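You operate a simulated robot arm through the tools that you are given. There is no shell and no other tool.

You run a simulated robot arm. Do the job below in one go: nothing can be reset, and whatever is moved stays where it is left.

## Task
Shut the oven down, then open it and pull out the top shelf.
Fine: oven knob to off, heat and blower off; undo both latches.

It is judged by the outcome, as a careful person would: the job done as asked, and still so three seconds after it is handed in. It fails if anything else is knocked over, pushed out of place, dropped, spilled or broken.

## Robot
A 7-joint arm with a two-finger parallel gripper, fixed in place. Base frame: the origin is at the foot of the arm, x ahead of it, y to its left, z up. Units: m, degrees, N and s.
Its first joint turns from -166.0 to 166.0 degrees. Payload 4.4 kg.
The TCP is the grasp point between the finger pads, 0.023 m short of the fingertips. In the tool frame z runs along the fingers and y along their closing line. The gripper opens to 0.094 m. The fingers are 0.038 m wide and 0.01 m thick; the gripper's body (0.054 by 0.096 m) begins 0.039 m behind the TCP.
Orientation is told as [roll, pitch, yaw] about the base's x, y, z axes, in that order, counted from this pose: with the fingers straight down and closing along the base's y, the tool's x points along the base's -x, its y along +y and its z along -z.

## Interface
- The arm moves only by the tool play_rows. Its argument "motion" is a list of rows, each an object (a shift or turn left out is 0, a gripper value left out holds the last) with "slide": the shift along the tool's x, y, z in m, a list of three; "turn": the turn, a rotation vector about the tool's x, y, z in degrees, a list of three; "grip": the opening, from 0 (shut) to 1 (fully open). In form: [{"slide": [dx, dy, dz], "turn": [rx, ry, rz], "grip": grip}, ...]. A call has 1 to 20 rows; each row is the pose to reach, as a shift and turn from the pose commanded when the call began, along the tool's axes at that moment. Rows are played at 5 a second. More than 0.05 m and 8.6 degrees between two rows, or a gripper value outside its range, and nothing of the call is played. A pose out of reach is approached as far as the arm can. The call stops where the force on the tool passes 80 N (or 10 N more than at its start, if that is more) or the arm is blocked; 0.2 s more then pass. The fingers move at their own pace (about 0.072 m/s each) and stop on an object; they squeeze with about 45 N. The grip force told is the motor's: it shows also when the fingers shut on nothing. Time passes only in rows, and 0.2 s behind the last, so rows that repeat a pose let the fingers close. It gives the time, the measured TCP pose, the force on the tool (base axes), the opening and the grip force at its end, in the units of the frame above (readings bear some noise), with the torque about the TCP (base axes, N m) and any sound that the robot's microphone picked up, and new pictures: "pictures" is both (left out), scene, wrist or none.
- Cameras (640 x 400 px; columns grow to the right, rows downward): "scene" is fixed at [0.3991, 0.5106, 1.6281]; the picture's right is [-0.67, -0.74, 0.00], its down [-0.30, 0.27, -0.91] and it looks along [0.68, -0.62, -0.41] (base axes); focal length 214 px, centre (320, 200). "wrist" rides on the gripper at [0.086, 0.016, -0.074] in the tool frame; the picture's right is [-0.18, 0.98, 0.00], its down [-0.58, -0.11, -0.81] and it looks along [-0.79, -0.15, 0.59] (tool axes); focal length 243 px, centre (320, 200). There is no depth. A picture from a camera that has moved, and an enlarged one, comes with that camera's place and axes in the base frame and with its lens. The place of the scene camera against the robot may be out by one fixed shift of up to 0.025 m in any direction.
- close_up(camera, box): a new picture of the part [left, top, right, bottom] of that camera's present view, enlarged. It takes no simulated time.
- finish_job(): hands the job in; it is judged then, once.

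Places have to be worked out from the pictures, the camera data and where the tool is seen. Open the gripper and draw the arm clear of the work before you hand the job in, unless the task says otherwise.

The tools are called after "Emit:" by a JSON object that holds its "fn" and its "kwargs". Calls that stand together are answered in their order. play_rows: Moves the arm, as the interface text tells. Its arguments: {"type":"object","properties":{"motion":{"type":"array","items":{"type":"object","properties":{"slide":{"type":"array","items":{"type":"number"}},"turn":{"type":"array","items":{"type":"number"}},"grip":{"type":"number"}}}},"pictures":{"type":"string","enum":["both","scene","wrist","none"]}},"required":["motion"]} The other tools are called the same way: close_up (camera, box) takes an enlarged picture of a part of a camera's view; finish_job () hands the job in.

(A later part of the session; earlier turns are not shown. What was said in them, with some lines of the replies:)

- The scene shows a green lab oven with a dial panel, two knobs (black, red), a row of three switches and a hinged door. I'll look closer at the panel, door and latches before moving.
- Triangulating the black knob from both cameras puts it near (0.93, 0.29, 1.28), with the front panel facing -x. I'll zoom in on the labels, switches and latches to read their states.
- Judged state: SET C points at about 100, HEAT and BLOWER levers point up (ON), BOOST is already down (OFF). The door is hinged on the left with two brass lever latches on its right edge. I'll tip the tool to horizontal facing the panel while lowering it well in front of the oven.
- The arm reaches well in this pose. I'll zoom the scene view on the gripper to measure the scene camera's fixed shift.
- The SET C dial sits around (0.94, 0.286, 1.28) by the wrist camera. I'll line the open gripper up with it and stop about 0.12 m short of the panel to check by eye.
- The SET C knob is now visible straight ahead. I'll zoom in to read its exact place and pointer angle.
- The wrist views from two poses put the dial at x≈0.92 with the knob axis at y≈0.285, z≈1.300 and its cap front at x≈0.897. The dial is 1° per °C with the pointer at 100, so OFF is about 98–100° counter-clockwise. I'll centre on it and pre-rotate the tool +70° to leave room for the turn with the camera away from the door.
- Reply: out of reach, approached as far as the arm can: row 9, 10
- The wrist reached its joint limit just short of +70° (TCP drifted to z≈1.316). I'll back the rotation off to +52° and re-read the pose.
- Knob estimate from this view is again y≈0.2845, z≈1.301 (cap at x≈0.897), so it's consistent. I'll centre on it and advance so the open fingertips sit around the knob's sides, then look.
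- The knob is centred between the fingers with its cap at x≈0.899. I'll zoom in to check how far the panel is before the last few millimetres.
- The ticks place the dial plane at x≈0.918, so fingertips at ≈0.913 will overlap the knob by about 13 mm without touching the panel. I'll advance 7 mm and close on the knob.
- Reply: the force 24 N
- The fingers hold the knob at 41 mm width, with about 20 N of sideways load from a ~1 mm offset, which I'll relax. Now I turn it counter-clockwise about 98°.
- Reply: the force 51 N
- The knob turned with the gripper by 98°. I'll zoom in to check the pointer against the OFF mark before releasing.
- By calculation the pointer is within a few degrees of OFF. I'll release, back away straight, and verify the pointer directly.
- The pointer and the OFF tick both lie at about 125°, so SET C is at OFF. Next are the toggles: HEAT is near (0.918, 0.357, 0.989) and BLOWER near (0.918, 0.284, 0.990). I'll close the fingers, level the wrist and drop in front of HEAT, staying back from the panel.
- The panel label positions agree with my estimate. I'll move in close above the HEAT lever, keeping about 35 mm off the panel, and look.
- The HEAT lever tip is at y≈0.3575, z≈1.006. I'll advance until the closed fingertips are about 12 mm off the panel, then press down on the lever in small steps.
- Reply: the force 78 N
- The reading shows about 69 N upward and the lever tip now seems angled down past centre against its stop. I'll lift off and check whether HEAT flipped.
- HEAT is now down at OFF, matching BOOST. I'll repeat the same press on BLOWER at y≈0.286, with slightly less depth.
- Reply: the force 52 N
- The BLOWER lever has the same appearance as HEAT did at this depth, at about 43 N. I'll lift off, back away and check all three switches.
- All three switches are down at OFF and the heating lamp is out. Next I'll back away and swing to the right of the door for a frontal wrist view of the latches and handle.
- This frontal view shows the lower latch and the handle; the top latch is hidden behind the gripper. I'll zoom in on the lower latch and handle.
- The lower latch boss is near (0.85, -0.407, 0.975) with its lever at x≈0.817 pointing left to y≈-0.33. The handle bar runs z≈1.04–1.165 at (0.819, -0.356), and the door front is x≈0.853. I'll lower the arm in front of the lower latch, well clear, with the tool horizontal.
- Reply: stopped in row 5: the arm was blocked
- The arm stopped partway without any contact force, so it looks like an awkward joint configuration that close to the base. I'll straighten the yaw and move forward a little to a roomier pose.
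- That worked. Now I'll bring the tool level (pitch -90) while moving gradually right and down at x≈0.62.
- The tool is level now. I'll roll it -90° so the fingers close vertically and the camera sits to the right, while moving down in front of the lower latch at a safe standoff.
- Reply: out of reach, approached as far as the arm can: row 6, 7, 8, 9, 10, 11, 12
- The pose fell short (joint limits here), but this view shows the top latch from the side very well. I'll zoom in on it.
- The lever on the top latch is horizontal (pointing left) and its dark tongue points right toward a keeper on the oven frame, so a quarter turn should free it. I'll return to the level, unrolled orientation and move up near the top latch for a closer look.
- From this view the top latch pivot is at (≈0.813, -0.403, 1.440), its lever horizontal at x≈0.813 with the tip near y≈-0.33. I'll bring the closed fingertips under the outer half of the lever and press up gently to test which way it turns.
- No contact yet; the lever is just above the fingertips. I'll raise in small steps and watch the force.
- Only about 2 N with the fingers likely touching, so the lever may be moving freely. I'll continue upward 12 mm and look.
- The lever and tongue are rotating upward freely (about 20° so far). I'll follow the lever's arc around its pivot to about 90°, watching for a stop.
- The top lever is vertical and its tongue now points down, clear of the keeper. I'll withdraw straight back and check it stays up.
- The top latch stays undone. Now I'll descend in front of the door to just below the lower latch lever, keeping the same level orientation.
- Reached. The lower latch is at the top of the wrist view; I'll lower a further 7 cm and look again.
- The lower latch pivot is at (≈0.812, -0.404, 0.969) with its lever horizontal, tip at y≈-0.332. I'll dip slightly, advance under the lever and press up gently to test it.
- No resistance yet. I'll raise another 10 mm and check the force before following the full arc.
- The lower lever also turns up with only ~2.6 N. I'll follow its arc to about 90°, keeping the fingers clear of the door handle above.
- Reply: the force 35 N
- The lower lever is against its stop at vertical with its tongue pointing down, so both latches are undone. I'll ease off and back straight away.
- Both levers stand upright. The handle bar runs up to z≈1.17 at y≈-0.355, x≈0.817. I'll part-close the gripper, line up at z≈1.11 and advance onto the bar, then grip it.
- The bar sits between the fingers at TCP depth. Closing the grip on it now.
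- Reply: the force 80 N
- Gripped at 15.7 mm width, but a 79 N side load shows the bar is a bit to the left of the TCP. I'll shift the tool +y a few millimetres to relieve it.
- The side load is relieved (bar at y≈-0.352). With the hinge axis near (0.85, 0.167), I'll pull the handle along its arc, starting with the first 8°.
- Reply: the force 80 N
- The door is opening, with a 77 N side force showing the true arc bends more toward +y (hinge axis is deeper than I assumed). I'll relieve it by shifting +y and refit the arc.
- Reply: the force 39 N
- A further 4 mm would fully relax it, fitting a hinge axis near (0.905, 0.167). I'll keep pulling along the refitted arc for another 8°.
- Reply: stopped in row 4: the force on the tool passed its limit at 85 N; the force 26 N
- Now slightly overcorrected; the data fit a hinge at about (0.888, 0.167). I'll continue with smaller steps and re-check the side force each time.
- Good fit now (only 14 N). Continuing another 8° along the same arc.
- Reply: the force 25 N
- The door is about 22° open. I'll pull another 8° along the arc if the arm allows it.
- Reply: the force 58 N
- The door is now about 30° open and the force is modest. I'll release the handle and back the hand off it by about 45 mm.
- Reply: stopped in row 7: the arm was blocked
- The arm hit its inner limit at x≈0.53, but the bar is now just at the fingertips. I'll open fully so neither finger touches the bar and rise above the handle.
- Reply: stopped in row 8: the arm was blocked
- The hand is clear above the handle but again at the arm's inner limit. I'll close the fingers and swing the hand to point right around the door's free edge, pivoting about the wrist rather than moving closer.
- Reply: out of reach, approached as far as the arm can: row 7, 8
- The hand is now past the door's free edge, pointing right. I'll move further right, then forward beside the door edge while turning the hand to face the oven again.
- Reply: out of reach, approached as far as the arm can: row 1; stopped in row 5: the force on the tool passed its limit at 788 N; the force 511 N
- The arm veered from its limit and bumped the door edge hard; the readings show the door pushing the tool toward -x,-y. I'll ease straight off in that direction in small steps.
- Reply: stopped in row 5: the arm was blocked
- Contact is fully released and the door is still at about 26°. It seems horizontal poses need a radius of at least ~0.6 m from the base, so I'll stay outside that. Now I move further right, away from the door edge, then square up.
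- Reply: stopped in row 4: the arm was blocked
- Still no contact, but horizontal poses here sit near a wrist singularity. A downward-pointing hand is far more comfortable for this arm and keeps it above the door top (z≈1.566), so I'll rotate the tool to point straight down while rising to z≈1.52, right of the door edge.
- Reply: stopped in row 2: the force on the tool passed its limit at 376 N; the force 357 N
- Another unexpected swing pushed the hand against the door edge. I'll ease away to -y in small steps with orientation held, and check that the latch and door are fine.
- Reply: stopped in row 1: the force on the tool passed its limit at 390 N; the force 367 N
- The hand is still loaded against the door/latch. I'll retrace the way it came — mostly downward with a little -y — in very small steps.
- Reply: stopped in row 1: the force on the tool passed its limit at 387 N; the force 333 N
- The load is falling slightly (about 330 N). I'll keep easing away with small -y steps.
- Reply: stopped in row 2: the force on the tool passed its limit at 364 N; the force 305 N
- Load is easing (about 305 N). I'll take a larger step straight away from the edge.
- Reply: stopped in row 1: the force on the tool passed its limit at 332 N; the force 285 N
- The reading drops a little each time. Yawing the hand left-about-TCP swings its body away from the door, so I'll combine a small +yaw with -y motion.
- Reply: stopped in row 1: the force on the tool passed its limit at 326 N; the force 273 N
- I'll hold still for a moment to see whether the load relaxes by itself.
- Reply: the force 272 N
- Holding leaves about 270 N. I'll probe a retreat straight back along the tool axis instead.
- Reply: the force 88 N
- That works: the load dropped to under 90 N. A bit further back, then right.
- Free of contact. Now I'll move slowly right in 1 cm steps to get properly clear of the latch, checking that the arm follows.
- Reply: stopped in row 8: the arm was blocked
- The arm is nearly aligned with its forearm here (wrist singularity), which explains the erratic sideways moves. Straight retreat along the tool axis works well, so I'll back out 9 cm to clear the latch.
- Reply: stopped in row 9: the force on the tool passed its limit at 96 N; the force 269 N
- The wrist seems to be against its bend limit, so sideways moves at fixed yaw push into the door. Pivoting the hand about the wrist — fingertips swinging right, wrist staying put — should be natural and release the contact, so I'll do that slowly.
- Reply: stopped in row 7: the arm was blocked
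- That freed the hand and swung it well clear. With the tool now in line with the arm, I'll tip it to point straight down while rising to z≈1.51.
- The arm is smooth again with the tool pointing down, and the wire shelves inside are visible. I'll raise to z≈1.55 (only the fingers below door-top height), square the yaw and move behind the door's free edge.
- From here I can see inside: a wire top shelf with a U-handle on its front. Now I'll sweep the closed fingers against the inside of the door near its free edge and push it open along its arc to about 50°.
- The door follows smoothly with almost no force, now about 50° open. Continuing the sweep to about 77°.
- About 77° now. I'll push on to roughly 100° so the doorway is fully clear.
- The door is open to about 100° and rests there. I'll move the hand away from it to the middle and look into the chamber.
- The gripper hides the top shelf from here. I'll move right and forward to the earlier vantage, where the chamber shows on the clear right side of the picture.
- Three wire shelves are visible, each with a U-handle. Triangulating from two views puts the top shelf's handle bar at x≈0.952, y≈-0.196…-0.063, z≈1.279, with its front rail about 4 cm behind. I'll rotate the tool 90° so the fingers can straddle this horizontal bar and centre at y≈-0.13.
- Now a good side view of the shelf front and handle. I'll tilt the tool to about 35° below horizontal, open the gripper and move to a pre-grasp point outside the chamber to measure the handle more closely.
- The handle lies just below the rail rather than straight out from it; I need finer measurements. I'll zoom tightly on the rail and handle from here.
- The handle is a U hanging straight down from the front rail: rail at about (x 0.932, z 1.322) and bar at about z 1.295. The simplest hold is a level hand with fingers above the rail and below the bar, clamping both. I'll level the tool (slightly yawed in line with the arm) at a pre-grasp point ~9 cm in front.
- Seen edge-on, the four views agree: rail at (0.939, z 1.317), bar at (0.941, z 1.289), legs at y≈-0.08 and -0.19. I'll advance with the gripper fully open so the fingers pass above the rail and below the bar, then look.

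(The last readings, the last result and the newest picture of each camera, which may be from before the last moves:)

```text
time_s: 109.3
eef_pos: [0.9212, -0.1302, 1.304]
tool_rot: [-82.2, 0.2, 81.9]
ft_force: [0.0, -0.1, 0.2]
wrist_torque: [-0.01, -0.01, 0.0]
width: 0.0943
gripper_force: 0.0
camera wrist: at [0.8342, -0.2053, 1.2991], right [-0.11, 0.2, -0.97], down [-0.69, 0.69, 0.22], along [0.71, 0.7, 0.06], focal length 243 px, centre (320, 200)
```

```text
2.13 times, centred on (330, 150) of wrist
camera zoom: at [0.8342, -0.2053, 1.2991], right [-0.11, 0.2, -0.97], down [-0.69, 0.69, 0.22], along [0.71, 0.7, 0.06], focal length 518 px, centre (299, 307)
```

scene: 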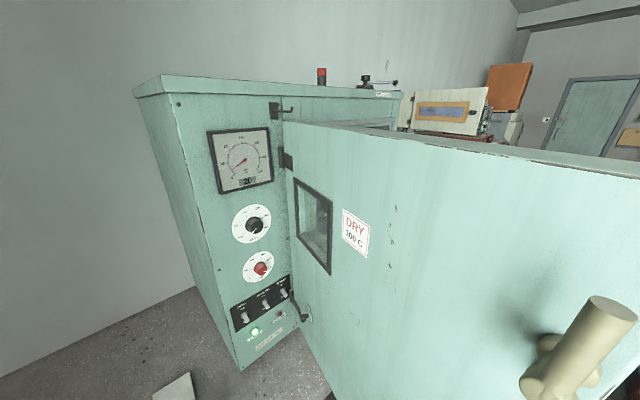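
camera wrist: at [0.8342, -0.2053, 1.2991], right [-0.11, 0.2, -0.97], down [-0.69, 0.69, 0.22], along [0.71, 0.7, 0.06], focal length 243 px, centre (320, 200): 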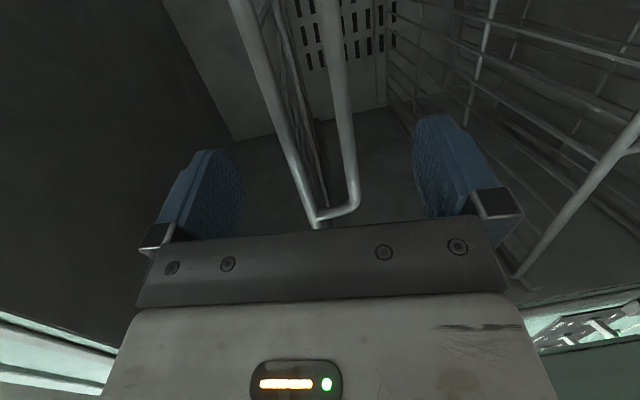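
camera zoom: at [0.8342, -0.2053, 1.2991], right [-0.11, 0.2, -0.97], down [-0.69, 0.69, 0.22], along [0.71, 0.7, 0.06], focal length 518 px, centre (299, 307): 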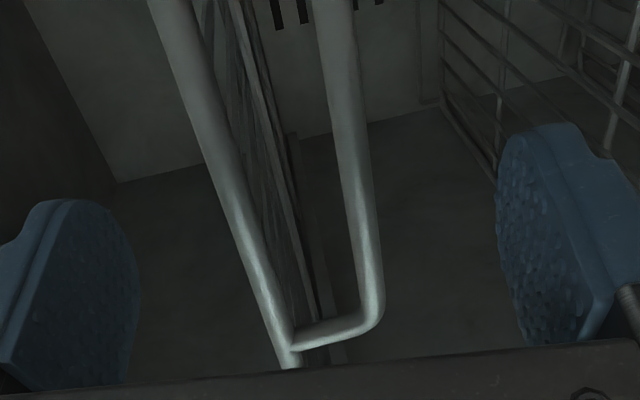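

Rail and handle bar run between the fingers as planned. I'll advance the last centimetre and close on both.

Emit:
{"fn": "play_rows", "kwargs": {"motion": [{"slide": [0, -0.001, 0.01]}, {"slide": [0, -0.001, 0.011], "grip": 0}, {"slide": [0, -0.001, 0.011], "grip": 0}, {"slide": [0, -0.001, 0.011], "grip": 0}, {"slide": [0, -0.001, 0.011], "grip": 0}, {"slide": [0, -0.001, 0.011], "grip": 0}], "pictures": "wrist"}}

Emit:
{"fn": "close_up", "kwargs": {"camera": "wrist", "box": [180, 60, 480, 240]}}

```text
time_s: 110.7
eef_pos: [0.9326, -0.1316, 1.3036]
tool_rot: [-82.3, 0.3, 81.8]
ft_force: [-3.7, -0.9, -7.0]
wrist_torque: [-0.64, -0.32, 0.21]
width: 0.0389
gripper_force: 45.3
camera wrist: at [0.8454, -0.2068, 1.2987], right [-0.11, 0.2, -0.97], down [-0.69, 0.69, 0.22], along [0.71, 0.7, 0.06], focal length 243 px, centre (320, 200)
```

wrist: 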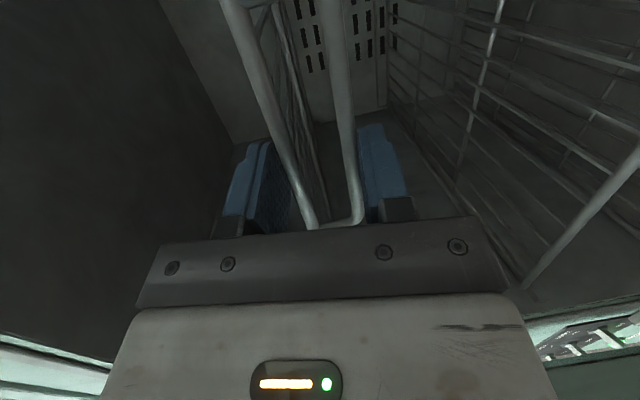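

```text
2.13 times, centred on (330, 150) of wrist
camera zoom: at [0.8454, -0.2068, 1.2987], right [-0.11, 0.2, -0.97], down [-0.69, 0.69, 0.22], along [0.71, 0.7, 0.06], focal length 518 px, centre (299, 307)
```

zoom: 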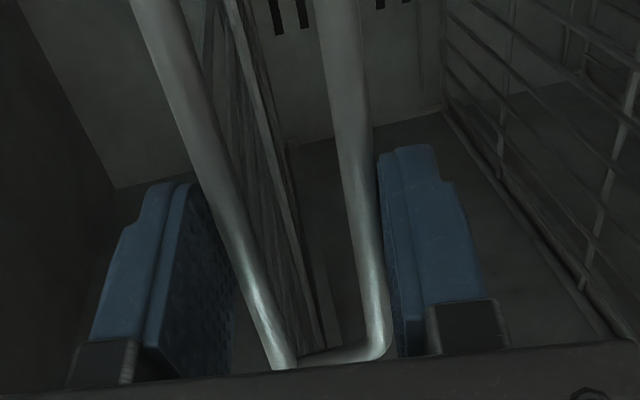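

Clamped at 38.9 mm with low side load. Now I pull straight out along -x, the first 4 cm slowly.

Emit:
{"fn": "play_rows", "kwargs": {"motion": [{"slide": [0.0014, 0.0013, -0.0098]}, {"slide": [0.0028, 0.0027, -0.0196]}, {"slide": [0.0042, 0.004, -0.0294]}, {"slide": [0.0056, 0.0054, -0.0392]}, {"slide": [0.0056, 0.0054, -0.0392]}], "pictures": "wrist"}}

```text
time_s: 111.9
eef_pos: [0.8926, -0.1313, 1.3043]
tool_rot: [-82.1, 0.2, 81.8]
ft_force: [-0.1, -2.4, -17.0]
wrist_torque: [-0.53, -0.19, 0.0]
width: 0.0389
gripper_force: 45.0
camera wrist: at [0.8052, -0.2067, 1.2987], right [-0.11, 0.2, -0.97], down [-0.69, 0.69, 0.22], along [0.71, 0.7, 0.06], focal length 243 px, centre (320, 200)
```

wrist: 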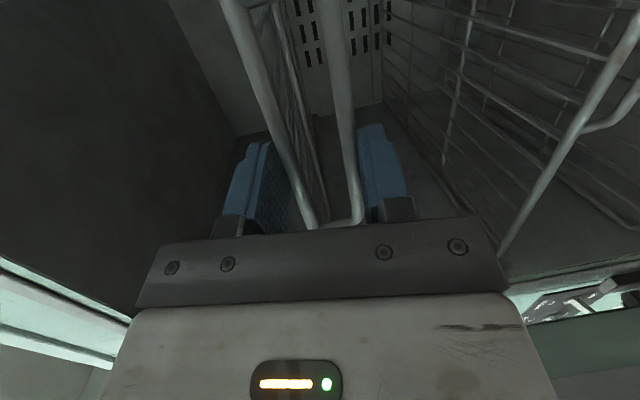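

The shelf slides with the hand easily (slight 17 N vertical load, which I'll relax by 1 mm). I'll pull another 10 cm.

Emit:
{"fn": "play_rows", "kwargs": {"motion": [{"slide": [0.0028, 0.0037, -0.0196]}, {"slide": [0.0056, 0.0064, -0.0392]}, {"slide": [0.0085, 0.0091, -0.0588]}, {"slide": [0.0113, 0.0118, -0.0785]}, {"slide": [0.0141, 0.0144, -0.0981]}, {"slide": [0.0141, 0.0144, -0.0981]}]}}

```text
time_s: 113.3
eef_pos: [0.7934, -0.1321, 1.3034]
tool_rot: [-82.3, 0.3, 82.0]
ft_force: [-2.2, 9.8, -3.9]
wrist_torque: [-0.35, -0.57, -0.11]
width: 0.0389
gripper_force: 44.9
camera wrist: at [0.7054, -0.2068, 1.2986], right [-0.11, 0.2, -0.97], down [-0.69, 0.69, 0.21], along [0.71, 0.7, 0.06], focal length 243 px, centre (320, 200)
```

scene: 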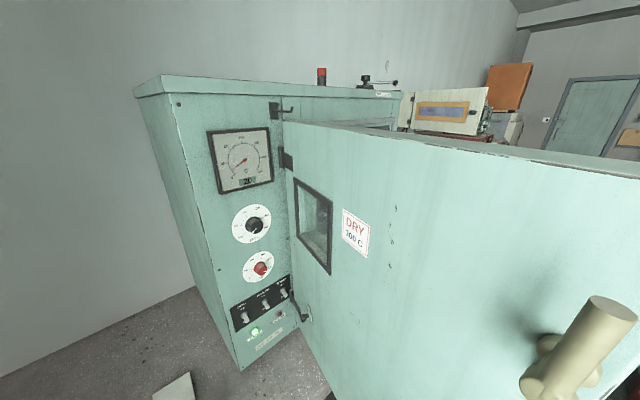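
wrist: 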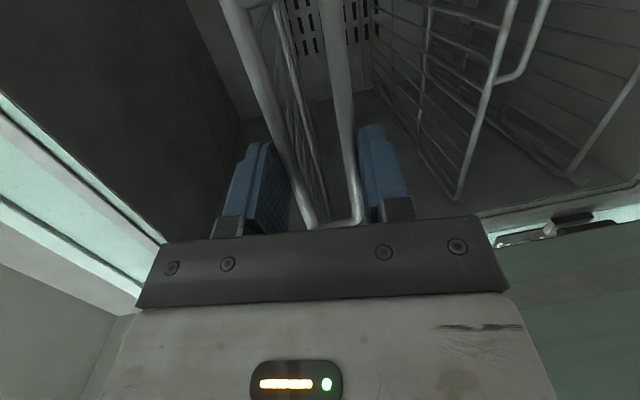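

14 cm out with low forces. I'll pull a further 6 cm while watching for a stop or any tipping load.

Emit:
{"fn": "play_rows", "kwargs": {"motion": [{"slide": [0.0028, 0.0027, -0.0196]}, {"slide": [0.0056, 0.0054, -0.0392]}, {"slide": [0.0085, 0.0081, -0.0588]}, {"slide": [0.0085, 0.0081, -0.0588]}], "pictures": "wrist"}}

```text
time_s: 114.3
eef_pos: [0.7337, -0.1328, 1.3045]
tool_rot: [-82.2, 0.2, 81.8]
ft_force: [-1.7, 6.6, -1.3]
wrist_torque: [-0.28, -0.35, 0.58]
width: 0.0391
gripper_force: 45.2
camera wrist: at [0.6453, -0.2068, 1.2985], right [-0.11, 0.2, -0.97], down [-0.69, 0.69, 0.21], along [0.71, 0.7, 0.06], focal length 243 px, centre (320, 200)
```

wrist: 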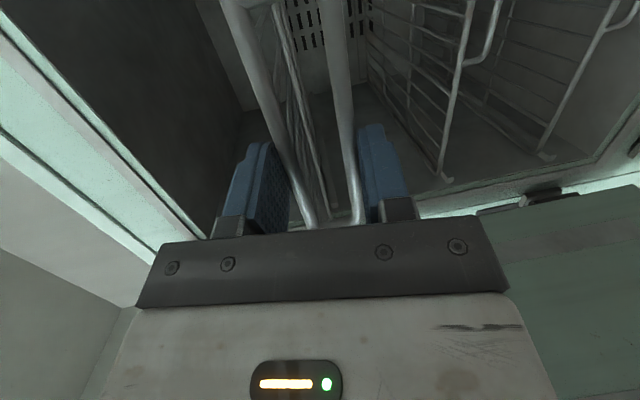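

20 cm out. Before releasing, I want to know if the shelf is held captive in its runners, so I'll lift the grip just 3 mm and read the reaction.

Emit:
{"fn": "play_rows", "kwargs": {"motion": [{"slide": [0, -0.0015, 0]}, {"slide": [0, -0.003, 0]}, {"slide": [0, -0.003, 0]}], "pictures": "none"}}

```text
time_s: 115.1
eef_pos: [0.7348, -0.1315, 1.3041]
tool_rot: [-82.0, 0.2, 81.9]
ft_force: [-2.3, -3.5, -23.3]
wrist_torque: [-0.9, -0.01, -0.04]
width: 0.0388
gripper_force: 44.8
```

The shelf resisted lifting (23 N with no rise), so it is captive in its runners. I'll undo the lift and pull a further 5 cm, feeling for an end stop.

Emit:
{"fn": "play_rows", "kwargs": {"motion": [{"slide": [0, 0.003, 0]}, {"slide": [0.0014, 0.0043, -0.0098]}, {"slide": [0.0028, 0.0057, -0.0196]}, {"slide": [0.0042, 0.007, -0.0294]}, {"slide": [0.0056, 0.0084, -0.0392]}, {"slide": [0.007, 0.0097, -0.049]}, {"slide": [0.007, 0.0097, -0.049]}], "pictures": "wrist"}}

```text
time_s: 116.7
eef_pos: [0.6835, -0.1313, 1.303]
tool_rot: [-82.3, 0.2, 81.8]
ft_force: [0.7, -20.3, -8.6]
wrist_torque: [-0.47, -0.49, -1.09]
width: 0.0388
gripper_force: 45.0
camera wrist: at [0.5948, -0.2067, 1.2985], right [-0.11, 0.2, -0.97], down [-0.69, 0.69, 0.21], along [0.71, 0.7, 0.06], focal length 243 px, centre (320, 200)
```

wrist: 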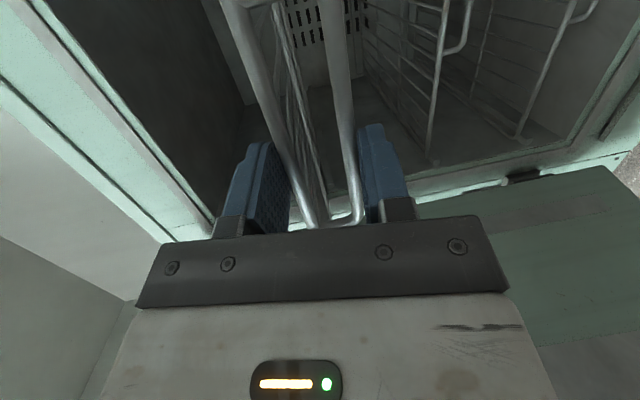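

25 cm out with low forces, which is a clear pull-out. I'll open the gripper and back straight off the handle.

Emit:
{"fn": "play_rows", "kwargs": {"motion": [{"grip": 1}, {"grip": 1}, {"grip": 1}, {"slide": [0, 0, -0.015], "grip": 1}, {"slide": [0, 0, -0.03], "grip": 1}, {"slide": [0, 0, -0.045], "grip": 1}, {"slide": [0, 0, -0.06], "grip": 1}, {"slide": [0, 0, -0.06], "grip": 1}]}}

```text
time_s: 118.5
eef_pos: [0.6247, -0.1246, 1.3101]
tool_rot: [-82.2, 0.2, 81.9]
ft_force: [0.2, 0.6, 0.1]
wrist_torque: [-0.04, 0.0, 0.03]
width: 0.094
gripper_force: 0.0
camera wrist: at [0.5358, -0.1989, 1.3054], right [-0.11, 0.2, -0.97], down [-0.69, 0.69, 0.22], along [0.71, 0.7, 0.06], focal length 243 px, centre (320, 200)
```

scene: 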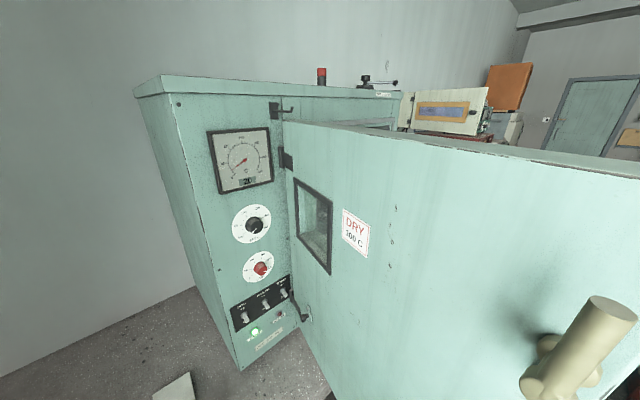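
wrist: 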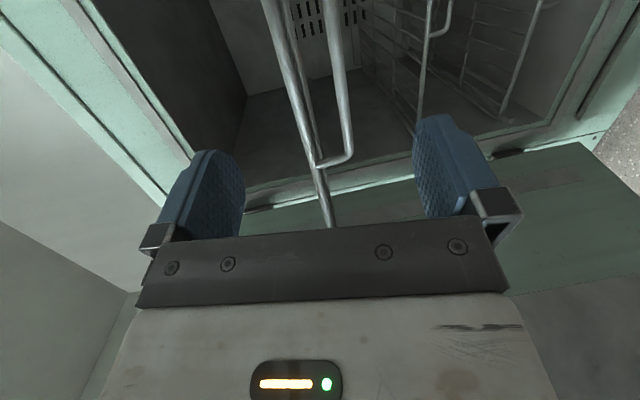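

The shelf stays out and level. I'll close the fingers, then tilt the tool down and rise up away from the shelf.

Emit:
{"fn": "play_rows", "kwargs": {"motion": [{"grip": 0}, {"grip": 0}, {"slide": [0.0003, -0.0244, -0.0058], "turn": [-5, 0, 0], "grip": 0}, {"slide": [0.0007, -0.0489, -0.0117], "turn": [-12.5, 0, 0]}, {"slide": [0.001, -0.0733, -0.0175], "turn": [-20, 0, 0]}, {"slide": [0.0014, -0.0977, -0.0234], "turn": [-28, 0, 0]}, {"slide": [0.0017, -0.1221, -0.0292], "turn": [-36, 0, 0]}, {"slide": [0.0021, -0.1466, -0.035], "turn": [-44, 0, 0]}, {"slide": [0.0024, -0.171, -0.0409], "turn": [-52, 0, 0]}, {"slide": [0.0028, -0.1954, -0.0467], "turn": [-60, 0, 0]}, {"slide": [0.0028, -0.1954, -0.0467], "turn": [-60, 0, 0]}]}}

```text
time_s: 120.9
eef_pos: [0.6044, -0.1243, 1.5102]
tool_rot: [-22.2, 0.3, 81.9]
ft_force: [-1.0, -1.2, 0.0]
wrist_torque: [-0.01, -0.01, 0.01]
width: 0.0
gripper_force: 42.2
camera wrist: at [0.5501, -0.2029, 1.5741], right [-0.88, 0.31, -0.37], down [-0.12, 0.61, 0.79], along [0.47, 0.73, -0.5], focal length 243 px, centre (320, 200)
```

scene: 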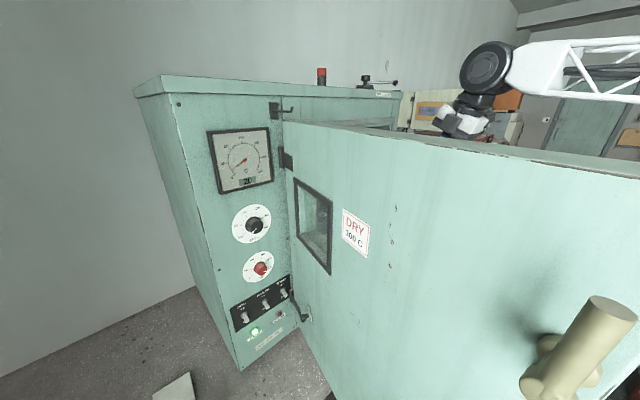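
wrist: 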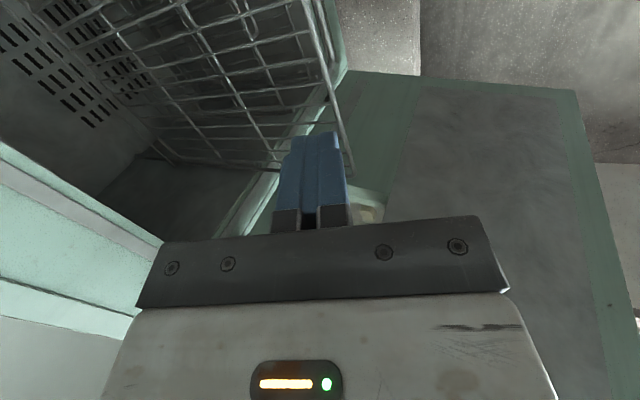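

The shelf is visibly out and level. I'll raise the arm further clear, rotate back for a view of the shelf, and re-check the panel in the scene picture.

Emit:
{"fn": "play_rows", "kwargs": {"motion": [{"slide": [0, 0.01, -0.03], "turn": [-5, 0, 0]}, {"slide": [0, 0.02, -0.06], "turn": [-10, 0, 0]}, {"slide": [0, 0.03, -0.09], "turn": [-16, 0, 0]}, {"slide": [0, 0.045, -0.12], "turn": [-22, 0, 0]}, {"slide": [0, 0.06, -0.14], "turn": [-22, 0, 0]}, {"slide": [0, 0.06, -0.14], "turn": [-22, 0, 0]}]}}

Emit:
{"fn": "close_up", "kwargs": {"camera": "scene", "box": [200, 190, 320, 340]}}

Emit:
{"fn": "close_up", "kwargs": {"camera": "scene", "box": [260, 90, 640, 330]}}

```text
time_s: 122.3
eef_pos: [0.498, -0.106, 1.6187]
tool_rot: [-0.2, 0.2, 81.9]
ft_force: [-1.2, 0.6, 0.2]
wrist_torque: [0.02, 0.03, -0.02]
width: 0.0
gripper_force: 42.7
camera wrist: at [0.4679, -0.1896, 1.6947], right [-0.95, 0.32, 0.0], down [0.19, 0.56, 0.8], along [0.26, 0.76, -0.59], focal length 243 px, centre (320, 200)
```

scene: 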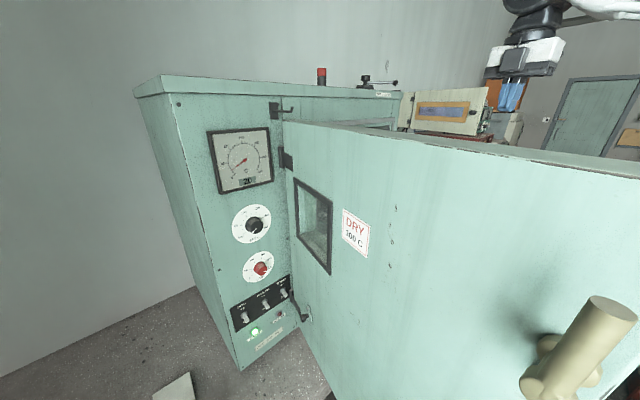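
wrist: 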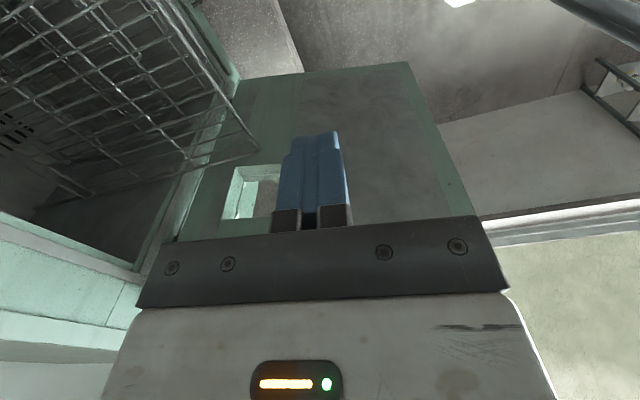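

```text
2.67 times, centred on (260, 265) of scene
camera zoom: at [0.3991, 0.5106, 1.6281], right [-0.67, -0.74, 0.0], down [-0.3, 0.27, -0.91], along [0.68, -0.62, -0.41], focal length 572 px, centre (480, 27)
```

zoom: 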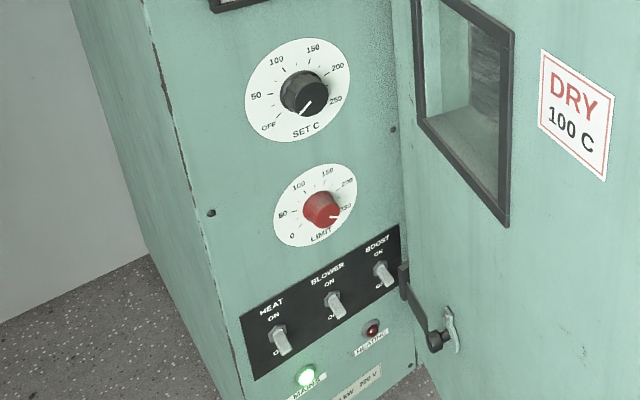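

```text
1.67 times, centred on (450, 210) of scene
camera zoom: at [0.3991, 0.5106, 1.6281], right [-0.67, -0.74, 0.0], down [-0.3, 0.27, -0.91], along [0.68, -0.62, -0.41], focal length 358 px, centre (103, 183)
```

zoom: 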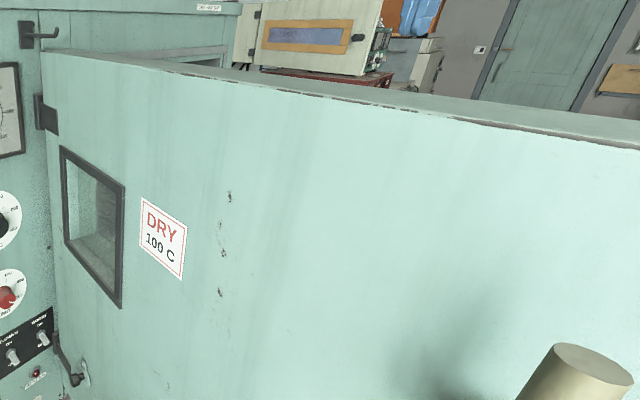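

SET C is at OFF, all three switches are down, LIMIT is unchanged, and the top latch lever is still up. I'll open the gripper and swing the arm clear to the right for a last look at the shelf.

Emit:
{"fn": "play_rows", "kwargs": {"motion": [{"slide": [0.02, 0, -0.005], "turn": [0, 0, 8.2], "grip": 1}, {"slide": [0.04, 0, -0.01], "turn": [0, 0, 16.4]}, {"slide": [0.06, 0, -0.015], "turn": [0, 0, 24.6]}, {"slide": [0.08, 0, -0.02], "turn": [0, 0, 32.8]}, {"slide": [0.1, 0, -0.02], "turn": [0, 0, 41]}, {"slide": [0.12, 0, -0.02], "turn": [0, 0, 49.2]}, {"slide": [0.14, 0, -0.02], "turn": [0, 0, 57.4]}, {"slide": [0.16, 0, -0.02], "turn": [0, 0, 65.6]}, {"slide": [0.18, 0, -0.02], "turn": [0, 0, 73.8]}, {"slide": [0.2, 0, -0.02], "turn": [0, 0, 82]}, {"slide": [0.2, 0, -0.02], "turn": [0, 0, 82]}]}}

Emit:
{"fn": "close_up", "kwargs": {"camera": "wrist", "box": [160, 0, 640, 300]}}

```text
time_s: 124.7
eef_pos: [0.4714, -0.3049, 1.6399]
tool_rot: [-0.3, -0.3, -0.2]
ft_force: [0.5, 0.4, 0.5]
wrist_torque: [0.03, -0.01, 0.01]
width: 0.0938
gripper_force: 0.1
camera wrist: at [0.3832, -0.289, 1.7142], right [0.19, 0.98, 0.0], down [0.58, -0.11, 0.81], along [0.79, -0.15, -0.59], focal length 243 px, centre (320, 200)
```

scene: 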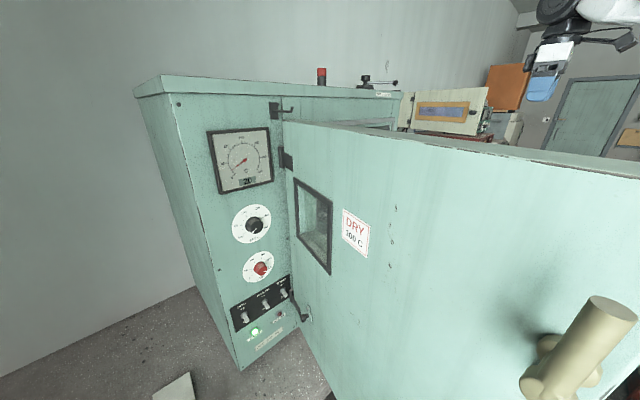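
wrist: 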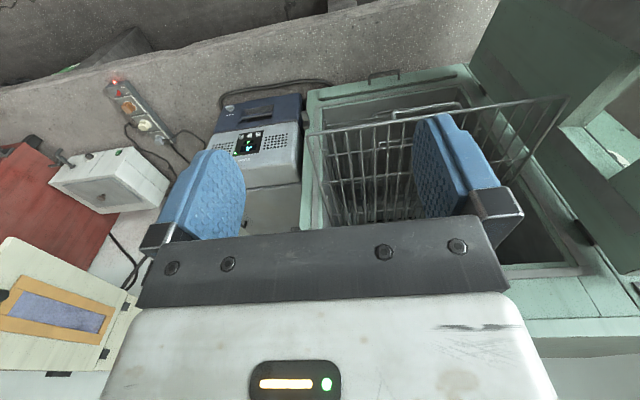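

```text
1.33 times, centred on (400, 150) of wrist
camera zoom: at [0.3832, -0.289, 1.7142], right [0.19, 0.98, 0.0], down [0.58, -0.11, 0.81], along [0.79, -0.15, -0.59], focal length 324 px, centre (213, 267)
```

zoom: 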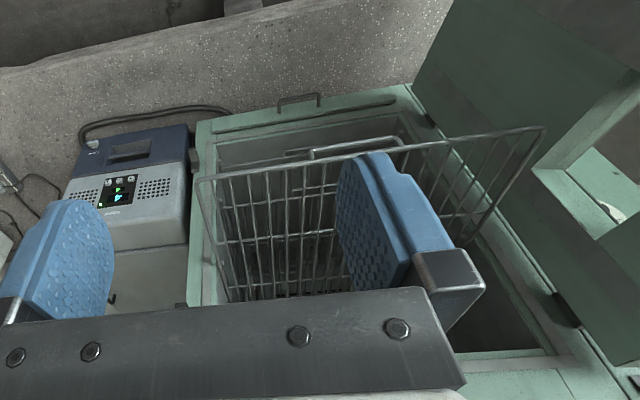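

The top shelf is pulled well out and level. The door stands wide open, the neighbouring equipment is where it was, and the arm is clear with the gripper open. SET C, HEAT and BLOWER are off and both latches are undone, so I'm handing the job in.

Emit:
{"fn": "finish_job", "kwargs": {}}

```text
The job is handed in.
```

The oven is shut down and open, with the top shelf pulled out about 25 cm. I've handed the job in, but no verdict came back.

- **Controls:** SET C is at OFF, and the HEAT and BLOWER switches are down at OFF. BOOST was already off, and I left LIMIT alone. The heating lamp is out.
- **Latches:** both levers are turned up to vertical. I saw the top one still up afterwards. I last saw the lower one upright while opening the door and didn't touch it again.
- **Door:** it is open to about 100° and stayed there when I let go.
- **Shelf:** it is level and stayed put when I released it. It didn't lift when I raised it slightly, so it seems held in its runners.
- **Surroundings:** nothing around the oven looks moved. The arm is clear with the gripper open.

While getting the hand around the door edge, the arm hit an awkward joint position and bumped the door hard several times, up to about 790 N at the peak. I couldn't see any damage to the door or the top latch in the pictures, and the door swung freely afterwards.
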